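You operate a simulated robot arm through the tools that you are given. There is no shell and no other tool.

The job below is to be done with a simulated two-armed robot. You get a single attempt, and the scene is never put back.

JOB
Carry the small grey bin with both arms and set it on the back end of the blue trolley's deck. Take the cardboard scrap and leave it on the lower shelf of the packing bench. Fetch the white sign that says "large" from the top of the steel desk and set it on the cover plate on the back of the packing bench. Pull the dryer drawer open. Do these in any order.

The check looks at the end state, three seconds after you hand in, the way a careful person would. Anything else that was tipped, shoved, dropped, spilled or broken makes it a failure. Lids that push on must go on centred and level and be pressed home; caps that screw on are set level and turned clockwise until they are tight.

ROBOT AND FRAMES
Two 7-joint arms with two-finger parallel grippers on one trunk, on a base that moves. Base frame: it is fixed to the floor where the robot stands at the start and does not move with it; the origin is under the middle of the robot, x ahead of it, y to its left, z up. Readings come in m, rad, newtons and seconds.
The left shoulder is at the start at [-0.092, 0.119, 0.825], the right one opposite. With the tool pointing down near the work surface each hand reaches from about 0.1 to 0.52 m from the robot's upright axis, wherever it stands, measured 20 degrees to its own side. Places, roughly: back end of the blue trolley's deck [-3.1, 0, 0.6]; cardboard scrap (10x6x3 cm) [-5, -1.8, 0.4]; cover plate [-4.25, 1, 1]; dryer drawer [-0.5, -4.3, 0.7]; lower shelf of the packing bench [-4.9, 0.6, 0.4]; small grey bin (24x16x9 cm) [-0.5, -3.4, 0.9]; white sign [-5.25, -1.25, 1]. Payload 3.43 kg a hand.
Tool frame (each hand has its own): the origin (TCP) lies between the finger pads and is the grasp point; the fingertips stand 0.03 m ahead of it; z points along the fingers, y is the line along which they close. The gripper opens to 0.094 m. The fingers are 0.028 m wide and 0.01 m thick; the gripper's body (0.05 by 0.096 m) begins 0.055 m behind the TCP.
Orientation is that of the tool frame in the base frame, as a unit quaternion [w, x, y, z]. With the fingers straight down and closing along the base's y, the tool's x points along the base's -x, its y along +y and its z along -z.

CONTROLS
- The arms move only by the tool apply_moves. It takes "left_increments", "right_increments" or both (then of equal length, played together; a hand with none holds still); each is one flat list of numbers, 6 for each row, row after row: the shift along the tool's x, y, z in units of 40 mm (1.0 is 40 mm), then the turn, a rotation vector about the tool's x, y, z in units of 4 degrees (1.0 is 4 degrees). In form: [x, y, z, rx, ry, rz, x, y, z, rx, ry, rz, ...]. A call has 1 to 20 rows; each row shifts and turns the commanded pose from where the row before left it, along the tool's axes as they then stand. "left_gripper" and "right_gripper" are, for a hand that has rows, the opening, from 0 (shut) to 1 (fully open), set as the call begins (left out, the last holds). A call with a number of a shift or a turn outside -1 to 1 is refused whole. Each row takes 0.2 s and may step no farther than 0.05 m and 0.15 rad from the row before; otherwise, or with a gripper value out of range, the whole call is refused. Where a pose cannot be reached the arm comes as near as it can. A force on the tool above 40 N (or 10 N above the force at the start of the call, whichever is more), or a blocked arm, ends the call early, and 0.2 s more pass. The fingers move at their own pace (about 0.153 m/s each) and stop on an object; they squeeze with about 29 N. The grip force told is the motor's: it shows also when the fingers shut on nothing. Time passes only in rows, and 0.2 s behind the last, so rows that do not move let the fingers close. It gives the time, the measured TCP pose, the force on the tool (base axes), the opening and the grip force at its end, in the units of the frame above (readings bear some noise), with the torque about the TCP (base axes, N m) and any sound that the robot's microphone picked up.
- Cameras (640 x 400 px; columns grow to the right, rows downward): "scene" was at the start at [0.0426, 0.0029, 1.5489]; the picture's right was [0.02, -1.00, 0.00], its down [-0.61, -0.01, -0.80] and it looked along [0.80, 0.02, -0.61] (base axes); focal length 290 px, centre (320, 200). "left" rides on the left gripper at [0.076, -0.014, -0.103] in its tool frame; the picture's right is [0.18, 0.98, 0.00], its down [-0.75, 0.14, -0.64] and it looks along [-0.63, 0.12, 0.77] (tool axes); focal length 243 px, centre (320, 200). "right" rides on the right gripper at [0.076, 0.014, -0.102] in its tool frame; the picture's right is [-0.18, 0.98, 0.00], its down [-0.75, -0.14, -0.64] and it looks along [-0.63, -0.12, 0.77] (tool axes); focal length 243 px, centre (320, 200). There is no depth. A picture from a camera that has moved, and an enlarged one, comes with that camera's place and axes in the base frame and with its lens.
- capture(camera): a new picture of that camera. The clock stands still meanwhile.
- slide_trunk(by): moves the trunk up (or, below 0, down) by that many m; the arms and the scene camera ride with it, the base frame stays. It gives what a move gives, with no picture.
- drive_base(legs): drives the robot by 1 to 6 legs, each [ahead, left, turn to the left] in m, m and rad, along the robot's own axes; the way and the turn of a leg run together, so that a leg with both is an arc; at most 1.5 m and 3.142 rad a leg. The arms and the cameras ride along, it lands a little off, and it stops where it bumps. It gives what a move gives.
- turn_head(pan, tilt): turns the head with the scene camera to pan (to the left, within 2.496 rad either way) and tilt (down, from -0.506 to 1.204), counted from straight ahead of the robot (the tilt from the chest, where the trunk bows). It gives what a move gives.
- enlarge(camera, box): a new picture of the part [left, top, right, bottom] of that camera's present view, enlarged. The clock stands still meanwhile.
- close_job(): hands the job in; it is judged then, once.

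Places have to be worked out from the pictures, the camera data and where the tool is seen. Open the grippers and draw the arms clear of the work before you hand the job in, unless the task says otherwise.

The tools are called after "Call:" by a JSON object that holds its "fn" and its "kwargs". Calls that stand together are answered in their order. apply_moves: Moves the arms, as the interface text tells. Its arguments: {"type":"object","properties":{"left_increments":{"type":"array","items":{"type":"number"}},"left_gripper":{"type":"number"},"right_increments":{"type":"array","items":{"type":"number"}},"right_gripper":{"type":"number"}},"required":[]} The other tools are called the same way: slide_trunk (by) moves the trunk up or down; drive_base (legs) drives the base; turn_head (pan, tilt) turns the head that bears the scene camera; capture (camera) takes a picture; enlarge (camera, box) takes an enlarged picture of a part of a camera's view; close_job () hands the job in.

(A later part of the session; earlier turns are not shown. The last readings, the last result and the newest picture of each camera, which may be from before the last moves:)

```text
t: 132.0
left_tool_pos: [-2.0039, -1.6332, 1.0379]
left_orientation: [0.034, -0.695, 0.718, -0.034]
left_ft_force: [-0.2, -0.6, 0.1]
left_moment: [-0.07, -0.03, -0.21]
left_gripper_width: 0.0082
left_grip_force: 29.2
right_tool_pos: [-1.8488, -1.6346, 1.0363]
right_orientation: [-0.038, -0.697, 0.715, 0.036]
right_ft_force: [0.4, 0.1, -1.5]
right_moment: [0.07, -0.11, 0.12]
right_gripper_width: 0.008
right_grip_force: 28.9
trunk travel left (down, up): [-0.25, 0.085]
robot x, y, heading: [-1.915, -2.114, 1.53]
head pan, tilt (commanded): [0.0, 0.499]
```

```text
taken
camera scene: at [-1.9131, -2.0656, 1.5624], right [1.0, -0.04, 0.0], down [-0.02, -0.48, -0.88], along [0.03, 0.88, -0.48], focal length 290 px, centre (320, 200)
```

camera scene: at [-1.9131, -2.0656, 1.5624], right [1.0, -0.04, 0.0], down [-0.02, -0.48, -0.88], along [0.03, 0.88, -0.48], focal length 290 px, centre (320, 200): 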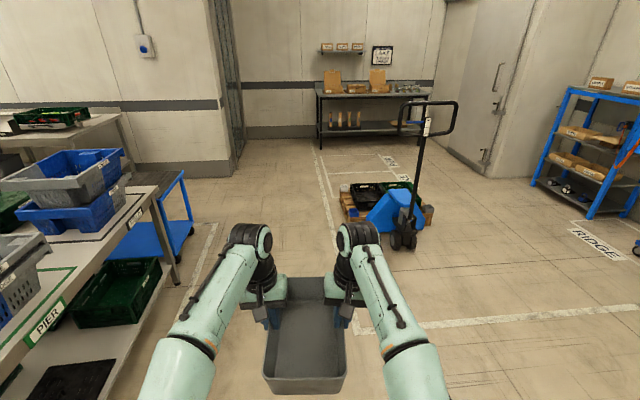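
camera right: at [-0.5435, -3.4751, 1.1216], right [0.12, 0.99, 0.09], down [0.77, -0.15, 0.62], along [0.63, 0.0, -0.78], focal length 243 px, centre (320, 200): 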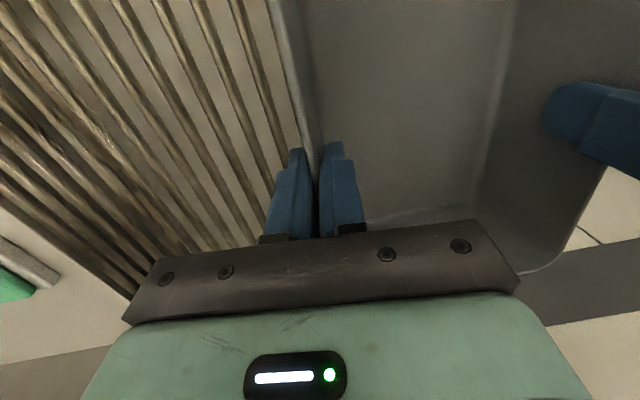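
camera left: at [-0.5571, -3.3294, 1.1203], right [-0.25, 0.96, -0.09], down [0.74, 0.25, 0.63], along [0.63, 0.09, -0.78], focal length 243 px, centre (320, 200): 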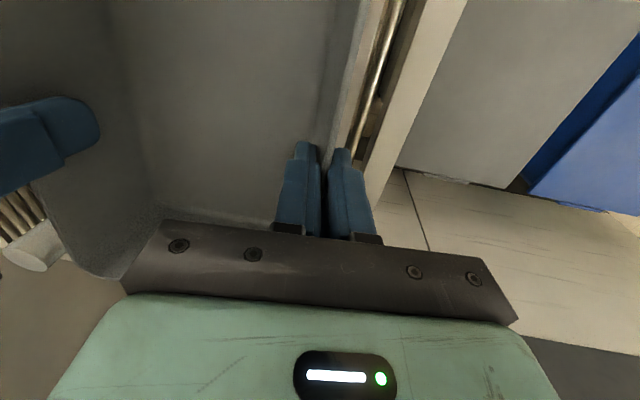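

The aisle between the PIER/FIELD table and the pallet jack is clear. I go ahead to beside the trolley and then turn left to face it.

Call:
{"fn": "drive_base", "kwargs": {"legs": [[1.5, 0.15, 0.03], [0.55, 0, 0], [0, 0, 1.57]]}}

Call:
{"fn": "turn_head", "kwargs": {"pan": 0.0, "tilt": 0.75}}

Call:
{"fn": "capture", "kwargs": {"camera": "scene"}}

```text
refused: leg 1 is longer than a leg can be; nothing moved
```

```text
t: 132.8
left_tool_pos: [-2.0035, -1.6345, 1.0376]
left_orientation: [0.033, -0.694, 0.718, -0.034]
left_ft_force: [0.1, 0.4, -0.1]
left_moment: [0.05, -0.04, -0.2]
left_gripper_width: 0.0081
left_grip_force: 29.2
right_tool_pos: [-1.849, -1.6338, 1.037]
right_orientation: [-0.039, -0.697, 0.715, 0.036]
right_ft_force: [0.8, 0.9, -2.0]
right_moment: [-0.03, -0.07, 0.12]
right_gripper_width: 0.0081
right_grip_force: 29.0
trunk travel left (down, up): [-0.25, 0.085]
robot x, y, heading: [-1.9123, -2.1125, 1.535]
head pan, tilt (commanded): [0.0, 0.75]
```

```text
taken
camera scene: at [-1.9134, -2.0737, 1.5405], right [1.0, -0.04, 0.0], down [-0.02, -0.68, -0.73], along [0.03, 0.73, -0.68], focal length 290 px, centre (320, 200)
```

scene: 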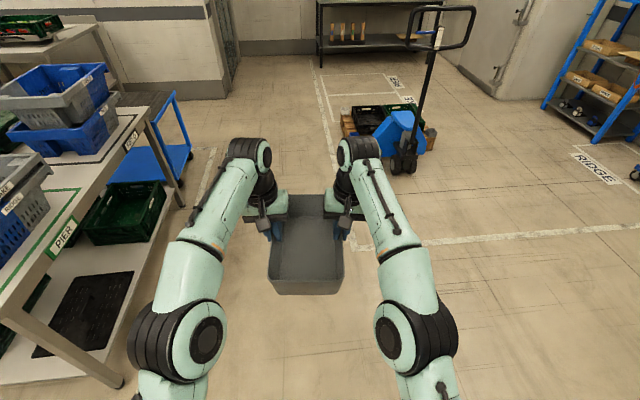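

That leg was a hair over 1.5 m; I split it into shorter legs along the same path.

Call:
{"fn": "drive_base", "kwargs": {"legs": [[1.3, 0.12, 0.03], [0.75, 0.03, 0], [0, 0, 1.57]]}}

Call:
{"fn": "capture", "kwargs": {"camera": "scene"}}

```text
t: 146.8
left_tool_pos: [-2.5219, -0.1657, 1.037]
left_orientation: [-0.048, 0.999, -0.006, 0.001]
left_ft_force: [0.1, 0.1, -0.3]
left_moment: [0.0, 0.08, -0.17]
left_gripper_width: 0.008
left_grip_force: 28.9
right_tool_pos: [-2.5247, -0.0106, 1.0368]
right_orientation: [0.053, 0.999, -0.002, 0.002]
right_ft_force: [-0.4, -0.5, -1.9]
right_moment: [0.06, -0.06, 0.12]
right_gripper_width: 0.0082
right_grip_force: 28.9
trunk travel left (down, up): [-0.25, 0.085]
robot x, y, heading: [-2.047, -0.0675, 3.128]
head pan, tilt (commanded): [0.0, 0.75]
```

```text
taken
camera scene: at [-2.0832, -0.0639, 1.5405], right [0.02, 1.0, 0.0], down [0.68, -0.01, -0.73], along [-0.73, 0.01, -0.68], focal length 290 px, centre (320, 200)
```

scene: 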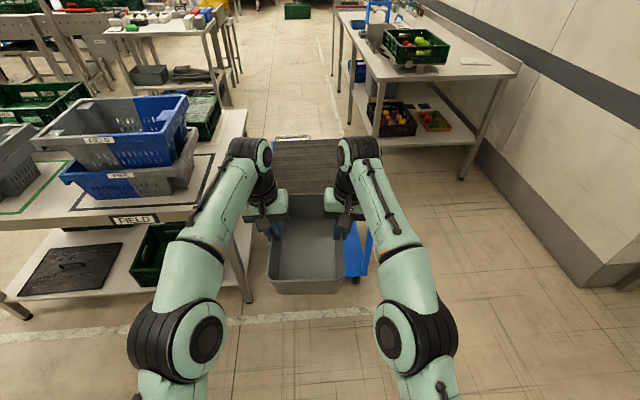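

Now facing the trolley with the bin steady in both hands. The bin hides part of the deck, so I check the wrist views too.

Call:
{"fn": "capture", "kwargs": {"camera": "left"}}

Call:
{"fn": "capture", "kwargs": {"camera": "right"}}

Call:
{"fn": "enlarge", "kwargs": {"camera": "scene", "box": [220, 100, 420, 300]}}

```text
taken
camera left: at [-2.446, -0.1614, 1.1405], right [0.17, -0.98, -0.09], down [-0.76, -0.19, 0.62], along [-0.63, -0.04, -0.78], focal length 243 px, centre (320, 200)
```

left: 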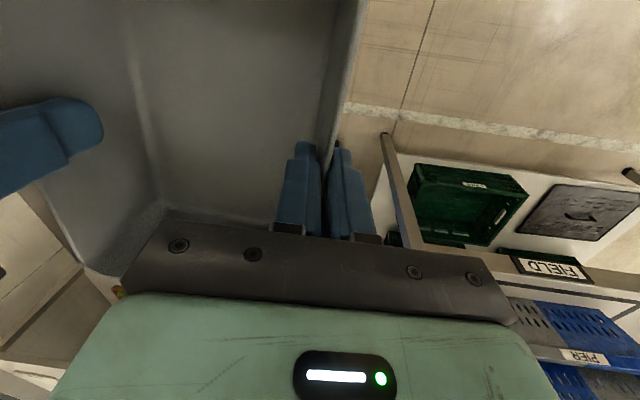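

```text
taken
camera right: at [-2.4489, -0.0138, 1.1407], right [-0.19, -0.98, 0.1], down [-0.76, 0.21, 0.62], along [-0.63, 0.04, -0.78], focal length 243 px, centre (320, 200)
```

right: 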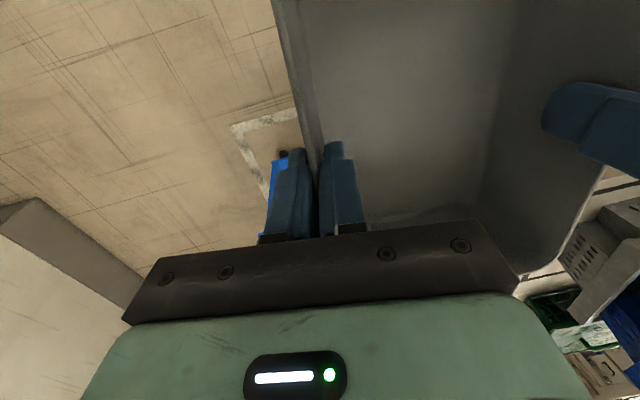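

```text
2.00 times, centred on (320, 200) of scene
camera zoom: at [-2.0832, -0.0639, 1.5405], right [0.02, 1.0, 0.0], down [0.68, -0.01, -0.73], along [-0.73, 0.01, -0.68], focal length 580 px, centre (320, 200)
```

zoom: 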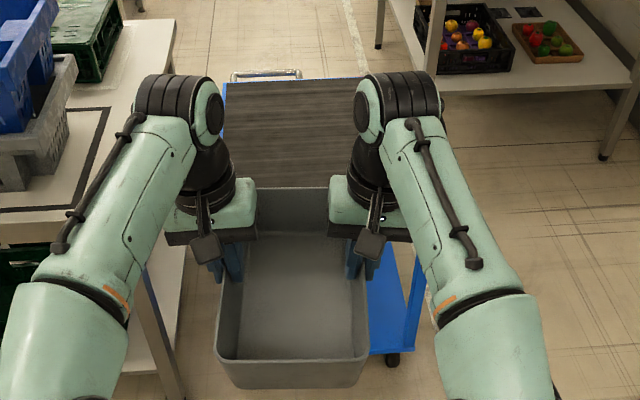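

The deck's push bar is at its far end and its near (back) end is just beyond the bin. I move 0.25 m closer and 5 cm right for a better look at the near edge.

Call:
{"fn": "drive_base", "kwargs": {"legs": [[0.25, -0.05, 0]]}}

Call:
{"fn": "turn_head", "kwargs": {"pan": 0.0, "tilt": 0.9}}

Call:
{"fn": "capture", "kwargs": {"camera": "scene"}}

Call:
{"fn": "capture", "kwargs": {"camera": "right"}}

Call:
{"fn": "capture", "kwargs": {"camera": "left"}}

```text
t: 148.6
left_tool_pos: [-2.7674, -0.1132, 1.037]
left_orientation: [-0.048, 0.999, -0.006, 0.001]
left_ft_force: [-0.2, -0.1, -1.0]
left_moment: [0.05, 0.08, -0.22]
left_gripper_width: 0.008
left_grip_force: 29.0
right_tool_pos: [-2.77, 0.0435, 1.0364]
right_orientation: [0.053, 0.999, -0.001, 0.003]
right_ft_force: [-0.2, 0.2, -2.2]
right_moment: [0.08, -0.06, 0.11]
right_gripper_width: 0.0083
right_grip_force: 28.3
trunk travel left (down, up): [-0.25, 0.085]
robot x, y, heading: [-2.2908, -0.0134, 3.127]
head pan, tilt (commanded): [0.0, 0.75]
```

```text
t: 149.3
left_tool_pos: [-2.7661, -0.1123, 1.0364]
left_orientation: [-0.048, 0.999, -0.006, 0.001]
left_ft_force: [1.6, -0.3, 0.1]
left_moment: [0.03, -0.08, -0.25]
left_gripper_width: 0.0081
left_grip_force: 28.9
right_tool_pos: [-2.77, 0.0442, 1.0379]
right_orientation: [0.052, 0.999, -0.001, 0.004]
right_ft_force: [-0.2, -0.3, -1.6]
right_moment: [0.1, 0.07, 0.1]
right_gripper_width: 0.008
right_grip_force: 29.0
trunk travel left (down, up): [-0.25, 0.085]
robot x, y, heading: [-2.2837, -0.0121, 3.126]
head pan, tilt (commanded): [0.0, 0.901]
```

```text
taken
camera scene: at [-2.3212, -0.0105, 1.5286], right [0.01, 1.0, 0.0], down [0.78, -0.01, -0.62], along [-0.62, 0.01, -0.78], focal length 290 px, centre (320, 200)
```

scene: 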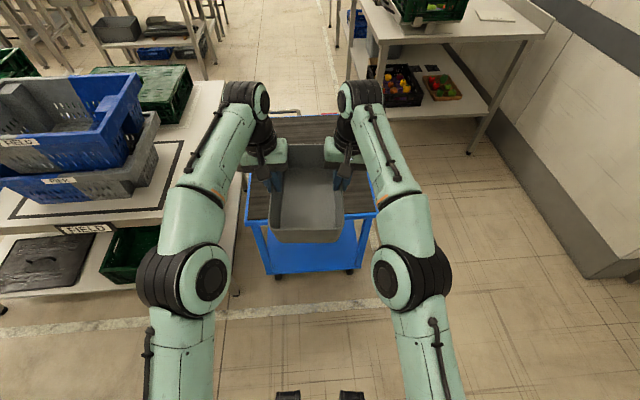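

```text
taken
camera right: at [-2.6943, 0.0395, 1.1406], right [-0.19, -0.98, 0.1], down [-0.76, 0.21, 0.62], along [-0.63, 0.04, -0.78], focal length 243 px, centre (320, 200)
```

right: 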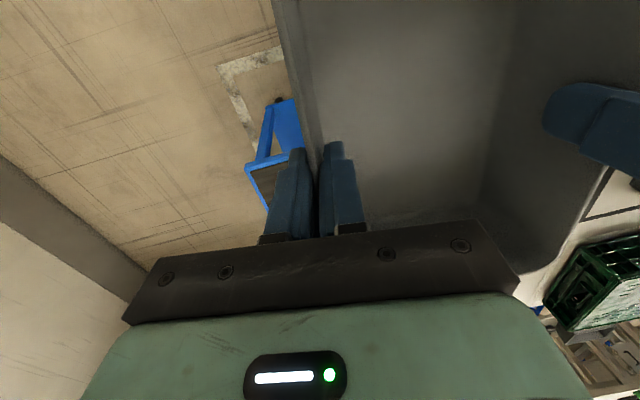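

```text
taken
camera left: at [-2.6913, -0.108, 1.1406], right [0.17, -0.98, -0.09], down [-0.76, -0.19, 0.63], along [-0.63, -0.04, -0.77], focal length 243 px, centre (320, 200)
```

left: 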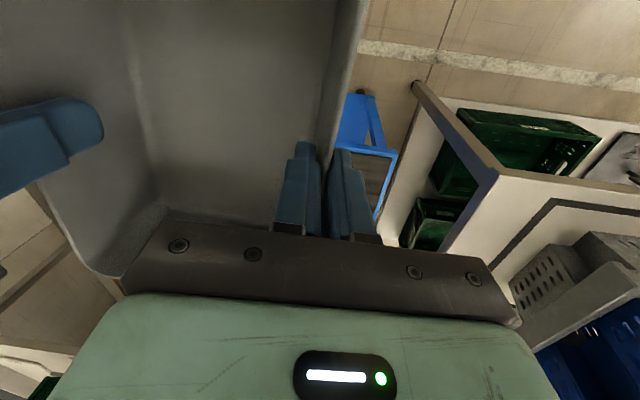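

Both near corners of the upper deck are now visible in three cameras. I enlarge the scene view to triangulate them.

Call:
{"fn": "enlarge", "kwargs": {"camera": "scene", "box": [220, 160, 400, 285]}}

Call:
{"fn": "enlarge", "kwargs": {"camera": "right", "box": [220, 80, 320, 230]}}

Call:
{"fn": "enlarge", "kwargs": {"camera": "left", "box": [320, 80, 420, 230]}}

```text
3.20 times, centred on (310, 222) of scene
camera zoom: at [-2.3212, -0.0105, 1.5286], right [0.01, 1.0, 0.0], down [0.78, -0.01, -0.62], along [-0.62, 0.01, -0.78], focal length 928 px, centre (352, 128)
```

zoom: 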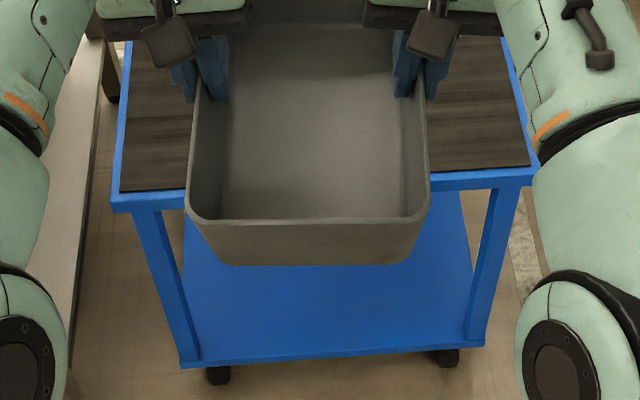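

```text
2.67 times, centred on (270, 155) of right
camera zoom: at [-2.6943, 0.0395, 1.1406], right [-0.19, -0.98, 0.1], down [-0.76, 0.21, 0.62], along [-0.63, 0.04, -0.78], focal length 647 px, centre (453, 320)
```

zoom: 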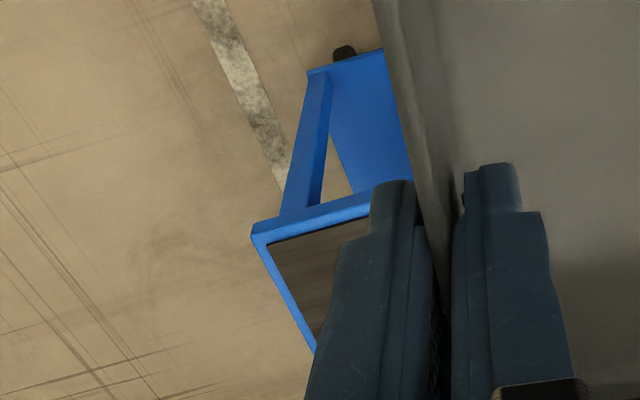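

```text
2.67 times, centred on (370, 155) of left
camera zoom: at [-2.6913, -0.108, 1.1406], right [0.17, -0.98, -0.09], down [-0.76, -0.19, 0.63], along [-0.63, -0.04, -0.77], focal length 647 px, centre (187, 320)
```

zoom: 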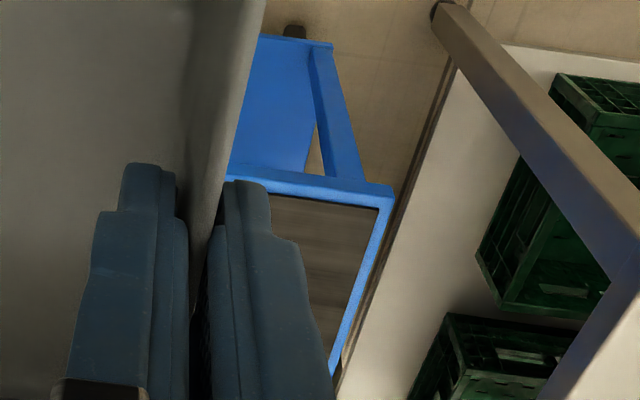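

Combining the cameras, the deck's near edge runs from about [-2.955,0.217] to [-2.913,-0.27] (turned ~0.086 rad), top about z 0.64. Target bin centre is about [-3.09,-0.035]. I turn 0.086 left to square up and creep closer with a small shift right.

Call:
{"fn": "drive_base", "kwargs": {"legs": [[0, 0, 0.086], [0.16, -0.06, 0]]}}

Call:
{"fn": "capture", "kwargs": {"camera": "scene"}}

Call:
{"fn": "enlarge", "kwargs": {"camera": "scene", "box": [210, 180, 420, 330]}}

```text
t: 151.3
left_tool_pos: [-2.9242, -0.1051, 1.038]
left_orientation: [-0.049, 0.998, 0.038, -0.001]
left_ft_force: [0.5, -0.2, -0.3]
left_moment: [0.01, 0.09, -0.23]
left_gripper_width: 0.0081
left_grip_force: 28.1
right_tool_pos: [-2.9404, 0.0502, 1.0369]
right_orientation: [0.053, 0.998, 0.042, 0.005]
right_ft_force: [-0.6, 0.2, -1.5]
right_moment: [0.11, -0.1, 0.08]
right_gripper_width: 0.0082
right_grip_force: 29.6
trunk travel left (down, up): [-0.25, 0.085]
robot x, y, heading: [-2.4546, 0.0359, -3.062]
head pan, tilt (commanded): [0.0, 0.901]
```

```text
taken
camera scene: at [-2.4886, 0.0358, 1.5285], right [-0.07, 1.0, 0.0], down [0.78, 0.06, -0.62], along [-0.62, -0.05, -0.78], focal length 290 px, centre (320, 200)
```

scene: 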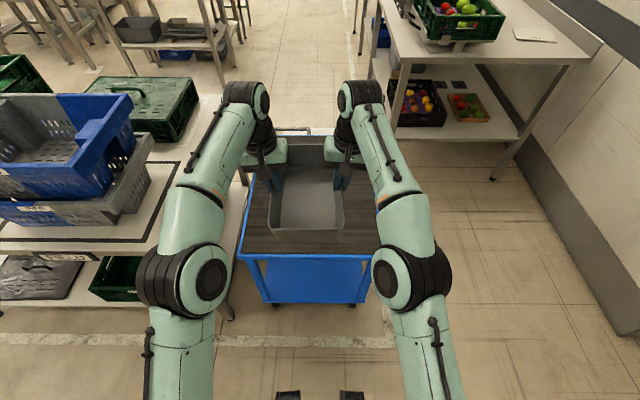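

```text
2.67 times, centred on (315, 255) of scene
camera zoom: at [-2.4886, 0.0358, 1.5285], right [-0.07, 1.0, 0.0], down [0.78, 0.06, -0.62], along [-0.62, -0.05, -0.78], focal length 773 px, centre (333, 53)
```

zoom: 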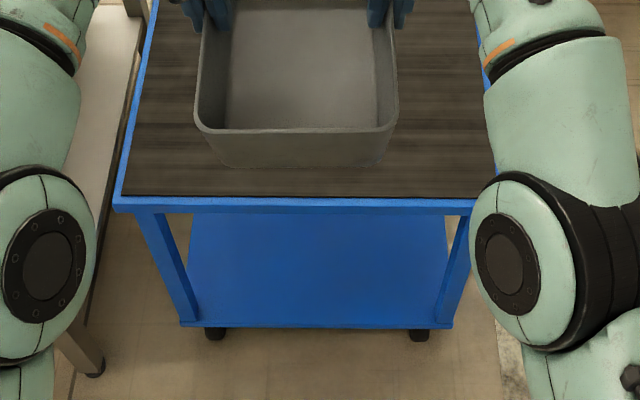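

Squared up now: the near edge is about 0.50 m ahead of my axis and the bin is centred on the deck sideways. I creep ahead 0.10 m, then 0.07 m.

Call:
{"fn": "drive_base", "kwargs": {"legs": [[0.1, 0, 0]]}}

Call:
{"fn": "drive_base", "kwargs": {"legs": [[0.07, 0, 0]]}}

Call:
{"fn": "turn_head", "kwargs": {"pan": 0.0, "tilt": 1.15}}

Call:
{"fn": "capture", "kwargs": {"camera": "scene"}}

```text
t: 152.4
left_tool_pos: [-3.022, -0.1127, 1.0379]
left_orientation: [-0.047, 0.998, 0.039, -0.002]
left_ft_force: [0.4, -1.6, -1.1]
left_moment: [0.02, 0.04, -0.17]
left_gripper_width: 0.0082
left_grip_force: 29.4
right_tool_pos: [-3.0371, 0.0412, 1.0372]
right_orientation: [0.053, 0.998, 0.042, 0.006]
right_ft_force: [-1.1, 0.2, -1.5]
right_moment: [0.06, -0.01, 0.1]
right_gripper_width: 0.0079
right_grip_force: 29.0
trunk travel left (down, up): [-0.25, 0.085]
robot x, y, heading: [-2.5567, 0.0318, -3.066]
head pan, tilt (commanded): [0.0, 0.901]
```

```text
t: 153.4
left_tool_pos: [-3.0897, -0.1179, 1.0381]
left_orientation: [-0.049, 0.998, 0.038, -0.003]
left_ft_force: [0.2, -1.1, -0.6]
left_moment: [-0.01, -0.03, -0.21]
left_gripper_width: 0.008
left_grip_force: 29.1
right_tool_pos: [-3.1064, 0.0371, 1.0368]
right_orientation: [0.054, 0.998, 0.043, 0.005]
right_ft_force: [-0.6, 0.3, -1.9]
right_moment: [0.09, -0.05, 0.11]
right_gripper_width: 0.008
right_grip_force: 28.8
trunk travel left (down, up): [-0.25, 0.085]
robot x, y, heading: [-2.6186, 0.0205, -3.067]
head pan, tilt (commanded): [0.0, 0.901]
```

```text
t: 154.2
left_tool_pos: [-3.0893, -0.1176, 1.0377]
left_orientation: [-0.048, 0.998, 0.039, -0.001]
left_ft_force: [1.7, 0.1, 0.0]
left_moment: [0.0, -0.05, -0.21]
left_gripper_width: 0.0079
left_grip_force: 29.0
right_tool_pos: [-3.1055, 0.0361, 1.0373]
right_orientation: [0.052, 0.998, 0.043, 0.006]
right_ft_force: [-1.9, 0.7, -1.6]
right_moment: [0.07, 0.07, 0.05]
right_gripper_width: 0.0082
right_grip_force: 28.9
trunk travel left (down, up): [-0.25, 0.085]
robot x, y, heading: [-2.62, 0.0219, -3.064]
head pan, tilt (commanded): [0.0, 1.15]
```

```text
taken
camera scene: at [-2.638, 0.0245, 1.5117], right [-0.07, 1.0, 0.0], down [0.91, 0.07, -0.41], along [-0.41, -0.03, -0.91], focal length 290 px, centre (320, 200)
```

scene: 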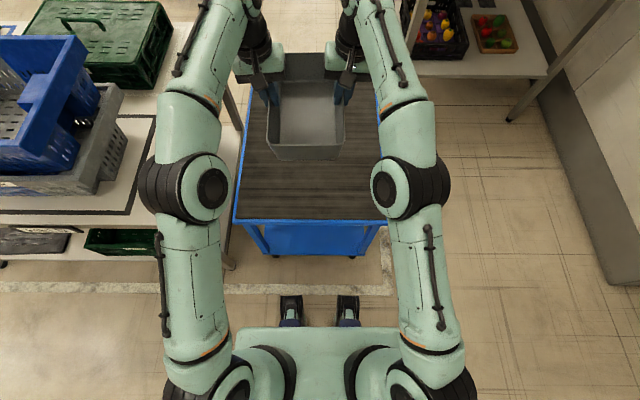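

Not blocked; the near edge is 0.34 m ahead and the bin's near end is about 2 cm inside it. I go 2 cm further for margin, then lower the trunk 0.2 m.

Call:
{"fn": "drive_base", "kwargs": {"legs": [[0.02, 0, 0]]}}

Call:
{"fn": "slide_trunk", "kwargs": {"by": -0.2}}

Call:
{"fn": "capture", "kwargs": {"camera": "scene"}}

Call:
{"fn": "capture", "kwargs": {"camera": "left"}}

Call:
{"fn": "capture", "kwargs": {"camera": "right"}}

```text
t: 155.0
left_tool_pos: [-3.1093, -0.1197, 1.0378]
left_orientation: [-0.048, 0.998, 0.038, -0.002]
left_ft_force: [0.5, 0.3, -1.4]
left_moment: [0.02, 0.05, -0.23]
left_gripper_width: 0.008
left_grip_force: 29.0
right_tool_pos: [-3.1254, 0.0356, 1.038]
right_orientation: [0.053, 0.998, 0.044, 0.005]
right_ft_force: [-0.6, 1.1, -1.3]
right_moment: [0.07, -0.07, 0.05]
right_gripper_width: 0.0083
right_grip_force: 28.8
trunk travel left (down, up): [-0.25, 0.085]
robot x, y, heading: [-2.6383, 0.0228, -3.067]
head pan, tilt (commanded): [0.0, 1.15]
```

```text
t: 157.2
left_tool_pos: [-3.1095, -0.12, 0.8394]
left_orientation: [-0.049, 0.998, 0.039, -0.004]
left_ft_force: [-1.5, 2.9, 0.5]
left_moment: [-0.03, 0.78, -0.03]
left_gripper_width: 0.0076
left_grip_force: 29.1
right_tool_pos: [-3.1242, 0.0351, 0.8379]
right_orientation: [0.051, 0.998, 0.044, 0.006]
right_ft_force: [2.0, -2.5, -2.5]
right_moment: [0.28, -0.77, 0.24]
right_gripper_width: 0.0082
right_grip_force: 28.9
trunk travel left (down, up): [-0.05, 0.285]
robot x, y, heading: [-2.642, 0.023, -3.067]
head pan, tilt (commanded): [0.0, 1.15]
```

```text
taken
camera scene: at [-2.6955, 0.0203, 1.3048], right [-0.07, 1.0, 0.0], down [0.91, 0.07, -0.41], along [-0.41, -0.03, -0.91], focal length 290 px, centre (320, 200)
```

scene: 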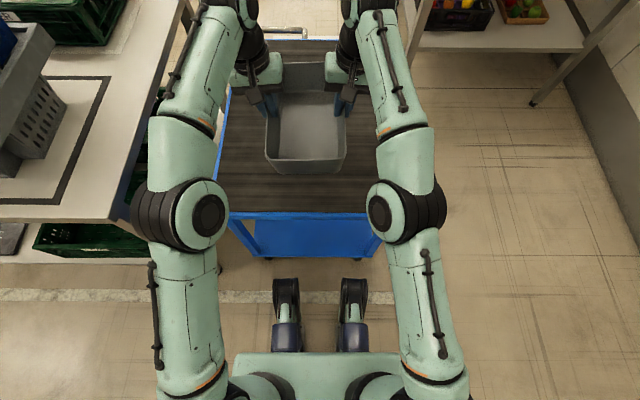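

```text
taken
camera left: at [-3.0333, -0.1083, 0.9423], right [0.26, -0.96, -0.1], down [-0.73, -0.26, 0.63], along [-0.63, -0.09, -0.77], focal length 243 px, centre (320, 200)
```

left: 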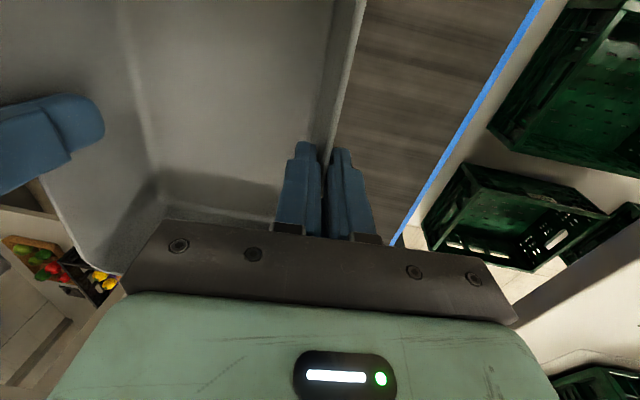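

```text
taken
camera right: at [-3.0491, 0.0386, 0.941], right [-0.1, -0.99, 0.1], down [-0.77, 0.14, 0.62], along [-0.63, -0.02, -0.78], focal length 243 px, centre (320, 200)
```

right: 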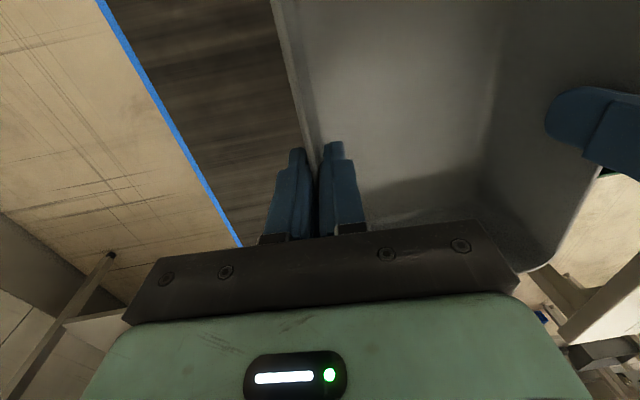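

The bin now hovers above the deck, but my left elbow looks close to the FIELD table's corner. I zoom in there before going lower.

Call:
{"fn": "enlarge", "kwargs": {"camera": "scene", "box": [60, 120, 260, 280]}}

Call:
{"fn": "turn_head", "kwargs": {"pan": 0.7, "tilt": 1.0}}

Call:
{"fn": "capture", "kwargs": {"camera": "scene"}}

```text
2.50 times, centred on (160, 200) of scene
camera zoom: at [-2.6955, 0.0203, 1.3048], right [-0.07, 1.0, 0.0], down [0.91, 0.07, -0.41], along [-0.41, -0.03, -0.91], focal length 725 px, centre (720, 200)
```

zoom: 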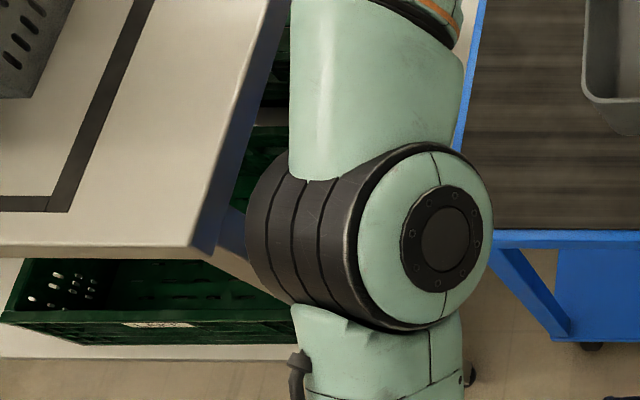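

```text
t: 158.2
left_tool_pos: [-3.1079, -0.1192, 0.8372]
left_orientation: [-0.048, 0.998, 0.038, -0.003]
left_ft_force: [-3.2, -0.2, 0.3]
left_moment: [-0.05, 0.5, 0.1]
left_gripper_width: 0.0078
left_grip_force: 29.0
right_tool_pos: [-3.1242, 0.0358, 0.8368]
right_orientation: [0.052, 0.998, 0.043, 0.005]
right_ft_force: [3.7, 0.0, -2.1]
right_moment: [0.28, -0.45, 0.38]
right_gripper_width: 0.0084
right_grip_force: 29.2
trunk travel left (down, up): [-0.05, 0.285]
robot x, y, heading: [-2.6409, 0.0209, -3.068]
head pan, tilt (commanded): [0.7, 1.0]
```

```text
taken
camera scene: at [-2.6864, -0.0241, 1.3144], right [-0.7, 0.72, 0.0], down [0.6, 0.59, -0.54], along [-0.39, -0.38, -0.84], focal length 290 px, centre (320, 200)
```

scene: 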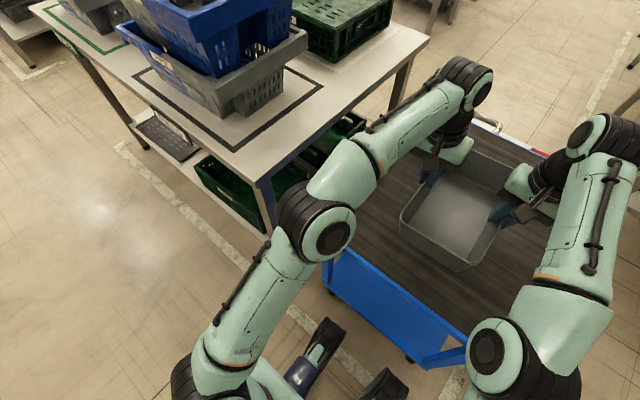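

The left elbow is within a few centimetres of the table edge. I sidestep right 7 cm (bin still well over the deck) to gain clearance before lowering on.

Call:
{"fn": "drive_base", "kwargs": {"legs": [[0, -0.07, 0]]}}

Call:
{"fn": "turn_head", "kwargs": {"pan": 0.0, "tilt": 1.1}}

Call:
{"fn": "capture", "kwargs": {"camera": "scene"}}

```text
t: 159.5
left_tool_pos: [-3.1133, -0.0507, 0.8389]
left_orientation: [-0.048, 0.998, 0.04, -0.002]
left_ft_force: [-2.7, -0.9, 1.2]
left_moment: [0.02, -0.2, 0.04]
left_gripper_width: 0.0077
left_grip_force: 28.8
right_tool_pos: [-3.1316, 0.1043, 0.8372]
right_orientation: [0.053, 0.998, 0.044, 0.005]
right_ft_force: [3.4, 0.5, -3.0]
right_moment: [0.18, 0.21, 0.38]
right_gripper_width: 0.0085
right_grip_force: 29.0
trunk travel left (down, up): [-0.05, 0.285]
robot x, y, heading: [-2.648, 0.091, -3.063]
head pan, tilt (commanded): [0.7, 1.0]
```

```text
t: 160.6
left_tool_pos: [-3.1154, -0.0518, 0.8389]
left_orientation: [-0.048, 0.998, 0.038, -0.002]
left_ft_force: [-2.5, 0.1, 0.3]
left_moment: [0.02, -0.11, -0.01]
left_gripper_width: 0.0076
left_grip_force: 29.3
right_tool_pos: [-3.1298, 0.1043, 0.8372]
right_orientation: [0.052, 0.998, 0.044, 0.005]
right_ft_force: [2.3, 0.3, -2.8]
right_moment: [0.24, 0.14, 0.37]
right_gripper_width: 0.0084
right_grip_force: 28.6
trunk travel left (down, up): [-0.05, 0.285]
robot x, y, heading: [-2.6463, 0.0915, -3.069]
head pan, tilt (commanded): [0.0, 1.1]
```

```text
taken
camera scene: at [-2.7046, 0.0885, 1.3078], right [-0.08, 1.0, 0.0], down [0.89, 0.07, -0.45], along [-0.45, -0.03, -0.89], focal length 290 px, centre (320, 200)
```

scene: 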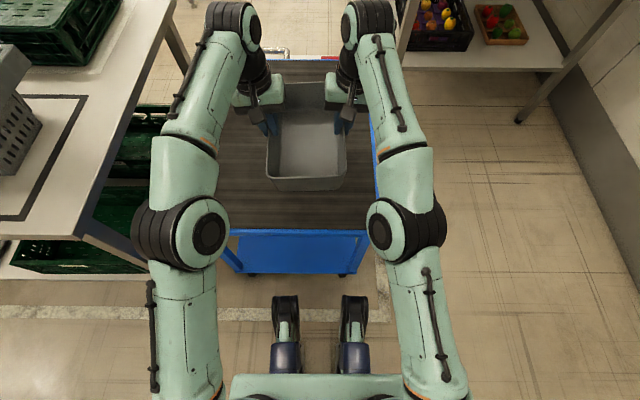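

Clearance is good now and the bin centre is at about [-3.12,0.03] over the deck. I lower the trunk the remaining 5 cm.

Call:
{"fn": "slide_trunk", "kwargs": {"by": -0.05}}

Call:
{"fn": "capture", "kwargs": {"camera": "right"}}

Call:
{"fn": "capture", "kwargs": {"camera": "scene"}}

```text
t: 161.5
left_tool_pos: [-3.113, -0.0513, 0.7886]
left_orientation: [-0.048, 0.998, 0.04, -0.003]
left_ft_force: [-2.1, -0.1, 0.2]
left_moment: [-0.01, 0.05, 0.0]
left_gripper_width: 0.0078
left_grip_force: 29.0
right_tool_pos: [-3.1307, 0.1032, 0.7866]
right_orientation: [0.052, 0.998, 0.045, 0.005]
right_ft_force: [2.7, 0.8, -2.0]
right_moment: [0.27, 0.02, 0.37]
right_gripper_width: 0.0084
right_grip_force: 29.1
trunk travel left (down, up): [0.0, 0.335]
robot x, y, heading: [-2.6446, 0.0937, -3.067]
head pan, tilt (commanded): [0.0, 1.1]
```

```text
taken
camera right: at [-3.0546, 0.1068, 0.891], right [-0.1, -0.99, 0.1], down [-0.77, 0.14, 0.62], along [-0.63, -0.02, -0.78], focal length 243 px, centre (320, 200)
```

right: 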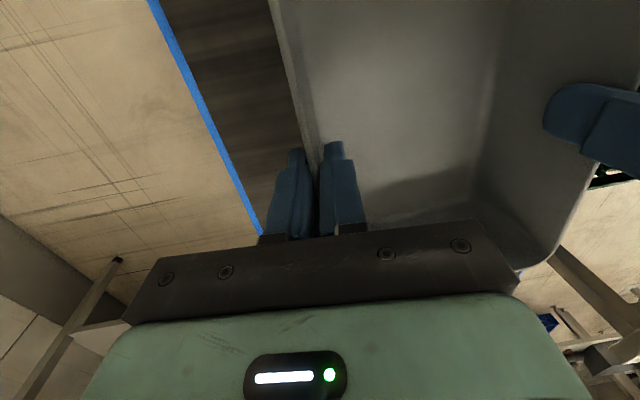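

```text
taken
camera scene: at [-2.7152, 0.0878, 1.2643], right [-0.08, 1.0, 0.0], down [0.89, 0.07, -0.45], along [-0.45, -0.03, -0.89], focal length 290 px, centre (320, 200)
```

scene: 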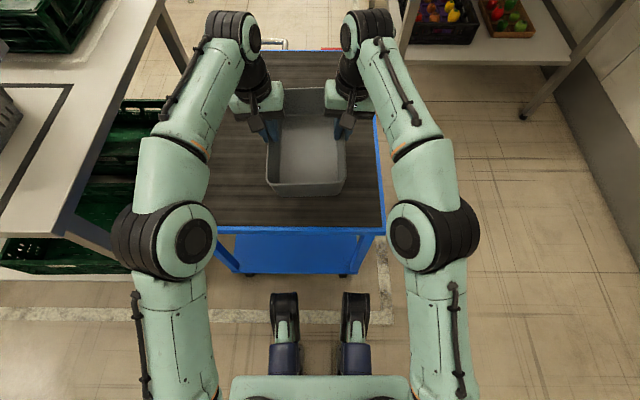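

Elbows are still clear. I now lower both hands in 1 cm rows, watching the vertical force for contact with the deck.

Call:
{"fn": "apply_moves", "kwargs": {"left_increments": [0, 0.024, 0.249, 0, 0, 0, 0, 0.024, 0.249, 0, 0, 0, 0, 0.024, 0.249, 0, 0, 0, 0, 0, 0, 0, 0, 0], "right_increments": [0, -0.026, 0.249, 0, 0, 0, 0, -0.026, 0.249, 0, 0, 0, 0, -0.026, 0.249, 0, 0, 0, 0, 0, 0, 0, 0, 0]}}

Call:
{"fn": "capture", "kwargs": {"camera": "scene"}}

```text
t: 162.5
left_tool_pos: [-3.1157, -0.0515, 0.7572]
left_orientation: [-0.048, 0.998, 0.039, -0.003]
left_ft_force: [-2.5, 3.2, 1.4]
left_moment: [0.01, 0.15, 0.09]
left_gripper_width: 0.0077
left_grip_force: 28.5
right_tool_pos: [-3.13, 0.104, 0.7583]
right_orientation: [0.053, 0.998, 0.044, 0.005]
right_ft_force: [4.0, -3.3, -2.5]
right_moment: [0.25, -0.15, 0.31]
right_gripper_width: 0.0086
right_grip_force: 29.1
trunk travel left (down, up): [0.0, 0.335]
robot x, y, heading: [-2.6499, 0.0895, -3.067]
head pan, tilt (commanded): [0.0, 1.1]
```

```text
taken
camera scene: at [-2.7153, 0.0878, 1.2643], right [-0.08, 1.0, 0.0], down [0.89, 0.07, -0.45], along [-0.45, -0.03, -0.89], focal length 290 px, centre (320, 200)
```

scene: 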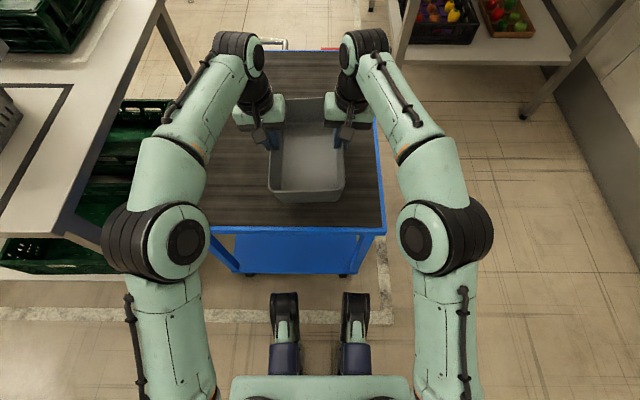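

No contact yet and the elbow stays outside the table's outline. I lower another 2 cm.

Call:
{"fn": "apply_moves", "kwargs": {"left_increments": [0, 0.024, 0.249, 0, 0, 0, 0, 0.024, 0.249, 0, 0, 0, 0, 0, 0, 0, 0, 0], "right_increments": [0, -0.026, 0.249, 0, 0, 0, 0, -0.026, 0.249, 0, 0, 0, 0, 0, 0, 0, 0, 0]}}

Call:
{"fn": "capture", "kwargs": {"camera": "scene"}}

Call:
{"fn": "capture", "kwargs": {"camera": "left"}}

```text
t: 163.3
left_tool_pos: [-3.1124, -0.0504, 0.7366]
left_orientation: [-0.048, 0.998, 0.039, -0.002]
left_ft_force: [-1.7, 2.8, 0.2]
left_moment: [0.04, -0.15, -0.06]
left_gripper_width: 0.008
left_grip_force: 28.9
right_tool_pos: [-3.1302, 0.1037, 0.7371]
right_orientation: [0.053, 0.998, 0.045, 0.005]
right_ft_force: [1.7, -3.1, -3.3]
right_moment: [0.22, 0.2, 0.29]
right_gripper_width: 0.0083
right_grip_force: 29.0
trunk travel left (down, up): [0.0, 0.335]
robot x, y, heading: [-2.6459, 0.0883, -3.065]
head pan, tilt (commanded): [0.0, 1.1]
```

```text
taken
camera scene: at [-2.7153, 0.0878, 1.2643], right [-0.08, 1.0, 0.0], down [0.89, 0.07, -0.45], along [-0.45, -0.03, -0.89], focal length 290 px, centre (320, 200)
```

scene: 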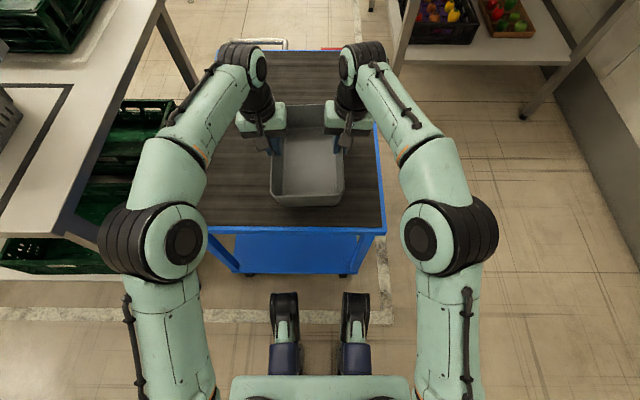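

```text
taken
camera left: at [-3.0387, -0.0401, 0.8405], right [0.26, -0.96, -0.09], down [-0.74, -0.26, 0.63], along [-0.63, -0.09, -0.77], focal length 243 px, centre (320, 200)
```

left: 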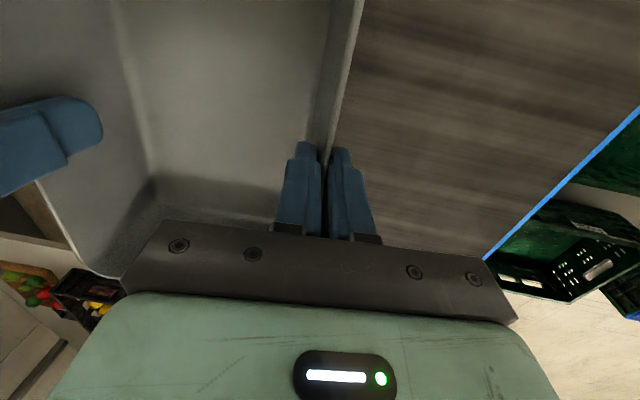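

Still no contact at an estimated bottom height of 0.664. I continue down in 1 cm rows.

Call:
{"fn": "apply_moves", "kwargs": {"left_increments": [0, 0.024, 0.249, 0, 0, 0, 0, 0, 0, 0, 0, 0, 0, 0.024, 0.249, 0, 0, 0, 0, 0, 0, 0, 0, 0], "right_increments": [0, -0.026, 0.249, 0, 0, 0, 0, 0, 0, 0, 0, 0, 0, -0.026, 0.249, 0, 0, 0, 0, 0, 0, 0, 0, 0]}}

```text
t: 164.3
left_tool_pos: [-3.1137, -0.0513, 0.717]
left_orientation: [-0.048, 0.998, 0.039, -0.002]
left_ft_force: [-1.0, 4.5, 1.1]
left_moment: [0.02, -0.14, -0.12]
left_gripper_width: 0.008
left_grip_force: 29.4
right_tool_pos: [-3.1298, 0.1038, 0.717]
right_orientation: [0.054, 0.998, 0.045, 0.005]
right_ft_force: [0.7, -5.6, -3.0]
right_moment: [0.21, 0.15, 0.16]
right_gripper_width: 0.0083
right_grip_force: 29.3
trunk travel left (down, up): [0.0, 0.335]
robot x, y, heading: [-2.6449, 0.0958, -3.072]
head pan, tilt (commanded): [0.0, 1.1]
```

Bottom at about 0.644 by reckoning, no contact yet. I go down in 5 mm steps now.

Call:
{"fn": "apply_moves", "kwargs": {"left_increments": [0, 0.012, 0.125, 0, 0, 0, 0, 0, 0, 0, 0, 0, 0, 0.012, 0.125, 0, 0, 0, 0, 0, 0, 0, 0, 0], "right_increments": [0, -0.013, 0.125, 0, 0, 0, 0, 0, 0, 0, 0, 0, 0, -0.013, 0.125, 0, 0, 0, 0, 0, 0, 0, 0, 0]}}

Call:
{"fn": "capture", "kwargs": {"camera": "left"}}

Call:
{"fn": "capture", "kwargs": {"camera": "scene"}}

```text
t: 165.3
left_tool_pos: [-3.1147, -0.0511, 0.7068]
left_orientation: [-0.048, 0.998, 0.039, -0.003]
left_ft_force: [-4.8, 6.7, 17.1]
left_moment: [0.1, -0.63, -0.14]
left_gripper_width: 0.0079
left_grip_force: 29.0
right_tool_pos: [-3.129, 0.1036, 0.7072]
right_orientation: [0.053, 0.998, 0.044, 0.005]
right_ft_force: [-3.2, -6.1, -0.8]
right_moment: [0.3, -0.89, -0.22]
right_gripper_width: 0.0083
right_grip_force: 28.8
trunk travel left (down, up): [0.0, 0.335]
robot x, y, heading: [-2.6446, 0.0922, -3.071]
head pan, tilt (commanded): [0.0, 1.1]
```

```text
taken
camera left: at [-3.0389, -0.0403, 0.8106], right [0.26, -0.96, -0.1], down [-0.73, -0.26, 0.63], along [-0.63, -0.09, -0.77], focal length 243 px, centre (320, 200)
```

left: 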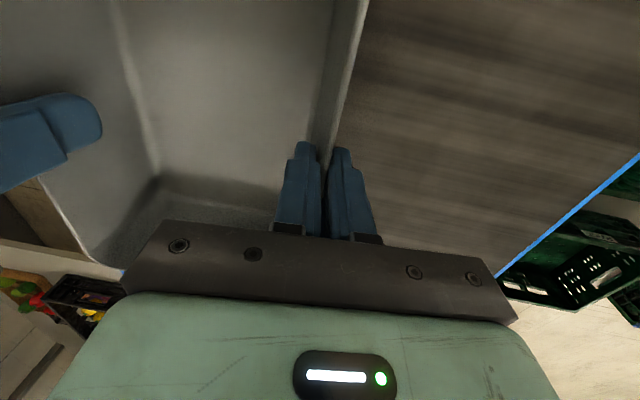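

```text
taken
camera scene: at [-2.7151, 0.0882, 1.2643], right [-0.08, 1.0, 0.0], down [0.89, 0.07, -0.45], along [-0.45, -0.03, -0.89], focal length 290 px, centre (320, 200)
```

scene: 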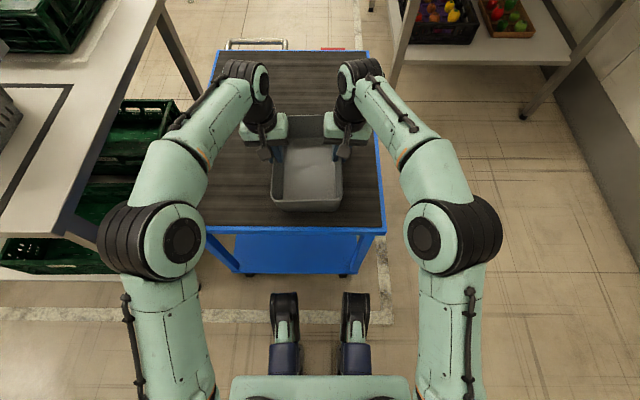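

Contact: 17 N up on the left hand at TCP 0.707 (deck ≈ 0.634). The right side isn't down yet, so I lower the right hand 3 mm and read again.

Call:
{"fn": "apply_moves", "kwargs": {"right_increments": [0, -0.008, 0.075, 0, 0, 0, 0, 0, 0, 0, 0, 0]}}

```text
t: 165.9
left_tool_pos: [-3.1134, -0.0514, 0.7062]
left_orientation: [-0.048, 0.998, 0.039, -0.002]
left_ft_force: [-4.5, 7.4, 13.8]
left_moment: [0.06, -0.59, 0.05]
left_gripper_width: 0.008
left_grip_force: 28.9
right_tool_pos: [-3.1291, 0.1037, 0.7028]
right_orientation: [0.053, 0.998, 0.044, 0.005]
right_ft_force: [-3.0, -3.9, 1.4]
right_moment: [0.21, -0.86, 0.0]
right_gripper_width: 0.0081
right_grip_force: 28.9
trunk travel left (down, up): [0.0, 0.335]
robot x, y, heading: [-2.6473, 0.0929, -3.068]
head pan, tilt (commanded): [0.0, 1.1]
```

The moments show the near end is touching first, with the bin slightly nose-down. I press both hands down 3 mm more so it rotates level in the grip.

Call:
{"fn": "apply_moves", "kwargs": {"left_increments": [0, 0.005, 0.06, 0, 0, 0, 0, 0, 0, 0, 0, 0, 0, 0, 0, 0, 0, 0], "right_increments": [0, -0.008, 0.08, 0, 0, 0, 0, 0, 0, 0, 0, 0, 0, 0, 0, 0, 0, 0]}}

```text
t: 166.7
left_tool_pos: [-3.1138, -0.0516, 0.7053]
left_orientation: [-0.048, 0.998, 0.039, -0.002]
left_ft_force: [-5.6, 8.9, 12.9]
left_moment: [0.06, -0.63, 0.2]
left_gripper_width: 0.0081
left_grip_force: 28.4
right_tool_pos: [-3.1306, 0.103, 0.701]
right_orientation: [0.053, 0.998, 0.044, 0.005]
right_ft_force: [-1.9, -5.8, 2.1]
right_moment: [0.15, -0.74, 0.08]
right_gripper_width: 0.0079
right_grip_force: 28.7
trunk travel left (down, up): [0.0, 0.335]
robot x, y, heading: [-2.6476, 0.0935, -3.068]
head pan, tilt (commanded): [0.0, 1.1]
```

Forces stay modest. I look closely at the bin's seating before releasing.

Call:
{"fn": "enlarge", "kwargs": {"camera": "scene", "box": [210, 100, 400, 240]}}

Call:
{"fn": "capture", "kwargs": {"camera": "right"}}

```text
2.86 times, centred on (305, 170) of scene
camera zoom: at [-2.715, 0.0884, 1.2643], right [-0.08, 1.0, 0.0], down [0.89, 0.07, -0.45], along [-0.45, -0.03, -0.89], focal length 828 px, centre (363, 286)
```

zoom: 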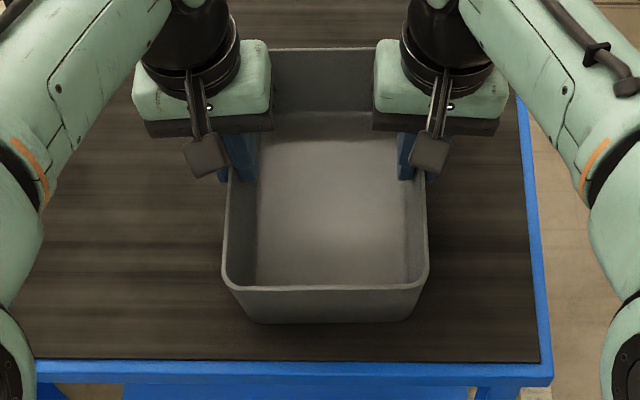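

```text
taken
camera right: at [-3.054, 0.1066, 0.8045], right [-0.1, -0.99, 0.1], down [-0.77, 0.14, 0.62], along [-0.63, -0.02, -0.78], focal length 243 px, centre (320, 200)
```

right: 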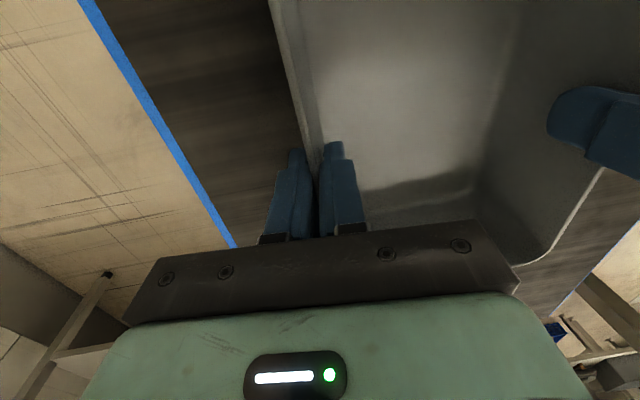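

The bin sits squarely on the deck a few cm inside its back edge. I lower both hands another 4 mm to let the far end come down fully.

Call:
{"fn": "apply_moves", "kwargs": {"left_increments": [0, 0.005, 0.05, 0, 0, 0, 0, 0.005, 0.05, 0, 0, 0, 0, 0, 0, 0, 0, 0], "right_increments": [0, -0.005, 0.05, 0, 0, 0, 0, -0.005, 0.05, 0, 0, 0, 0, 0, 0, 0, 0, 0]}}

```text
t: 167.5
left_tool_pos: [-3.1124, -0.0509, 0.7038]
left_orientation: [-0.048, 0.998, 0.039, -0.005]
left_ft_force: [-8.1, 12.4, 23.5]
left_moment: [0.0, 0.1, 0.27]
left_gripper_width: 0.0084
left_grip_force: 29.3
right_tool_pos: [-3.1292, 0.1034, 0.6986]
right_orientation: [0.053, 0.998, 0.044, 0.003]
right_ft_force: [1.2, -4.3, 15.8]
right_moment: [0.12, -0.59, 0.01]
right_gripper_width: 0.0081
right_grip_force: 29.2
trunk travel left (down, up): [0.0, 0.335]
robot x, y, heading: [-2.6475, 0.0921, -3.066]
head pan, tilt (commanded): [0.0, 1.1]
```

Both hands now feel the deck (23 N and 16 N): the bin is seated. I open both grippers.

Call:
{"fn": "apply_moves", "kwargs": {"left_increments": [0, 0, 0, 0, 0, 0, 0, 0, 0, 0, 0, 0, 0, 0, 0, 0, 0, 0], "right_increments": [0, 0, 0, 0, 0, 0, 0, 0, 0, 0, 0, 0, 0, 0, 0, 0, 0, 0], "left_gripper": 0.7, "right_gripper": 0.7}}

Call:
{"fn": "capture", "kwargs": {"camera": "left"}}

Call:
{"fn": "capture", "kwargs": {"camera": "right"}}

```text
t: 168.3
left_tool_pos: [-3.1136, -0.0523, 0.7008]
left_orientation: [-0.047, 0.998, 0.039, -0.001]
left_ft_force: [0.4, -0.4, -0.4]
left_moment: [0.01, 0.0, -0.01]
left_gripper_width: 0.066
left_grip_force: 0.1
right_tool_pos: [-3.1299, 0.104, 0.6967]
right_orientation: [0.053, 0.998, 0.044, 0.005]
right_ft_force: [-0.4, 1.0, 0.1]
right_moment: [0.0, -0.02, 0.0]
right_gripper_width: 0.066
right_grip_force: 0.1
trunk travel left (down, up): [0.0, 0.335]
robot x, y, heading: [-2.6499, 0.0932, -3.066]
head pan, tilt (commanded): [0.0, 1.1]
```

```text
taken
camera left: at [-3.0383, -0.0414, 0.8038], right [0.26, -0.96, -0.09], down [-0.74, -0.26, 0.62], along [-0.62, -0.09, -0.78], focal length 243 px, centre (320, 200)
```

left: 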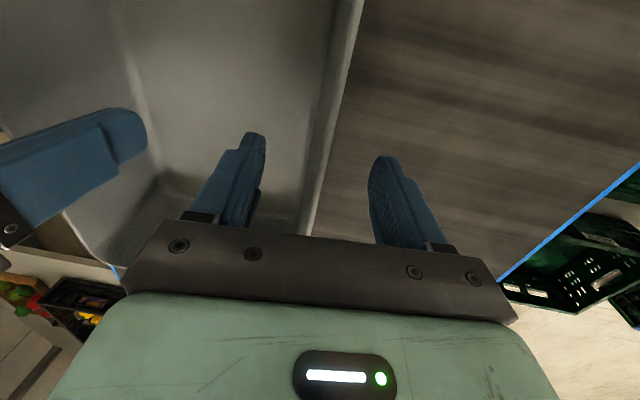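

```text
taken
camera right: at [-3.0547, 0.1069, 0.8005], right [-0.1, -0.99, 0.1], down [-0.77, 0.14, 0.62], along [-0.63, -0.02, -0.78], focal length 243 px, centre (320, 200)
```

right: 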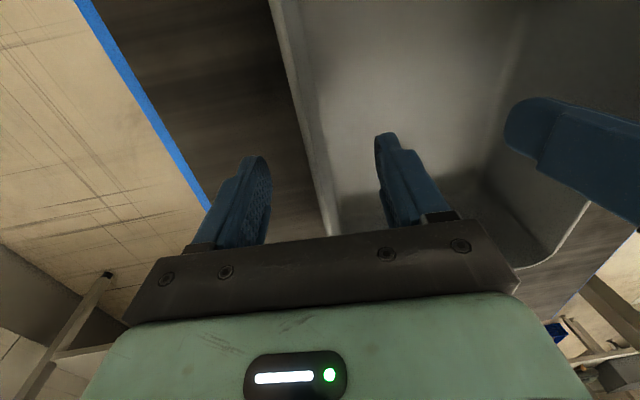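

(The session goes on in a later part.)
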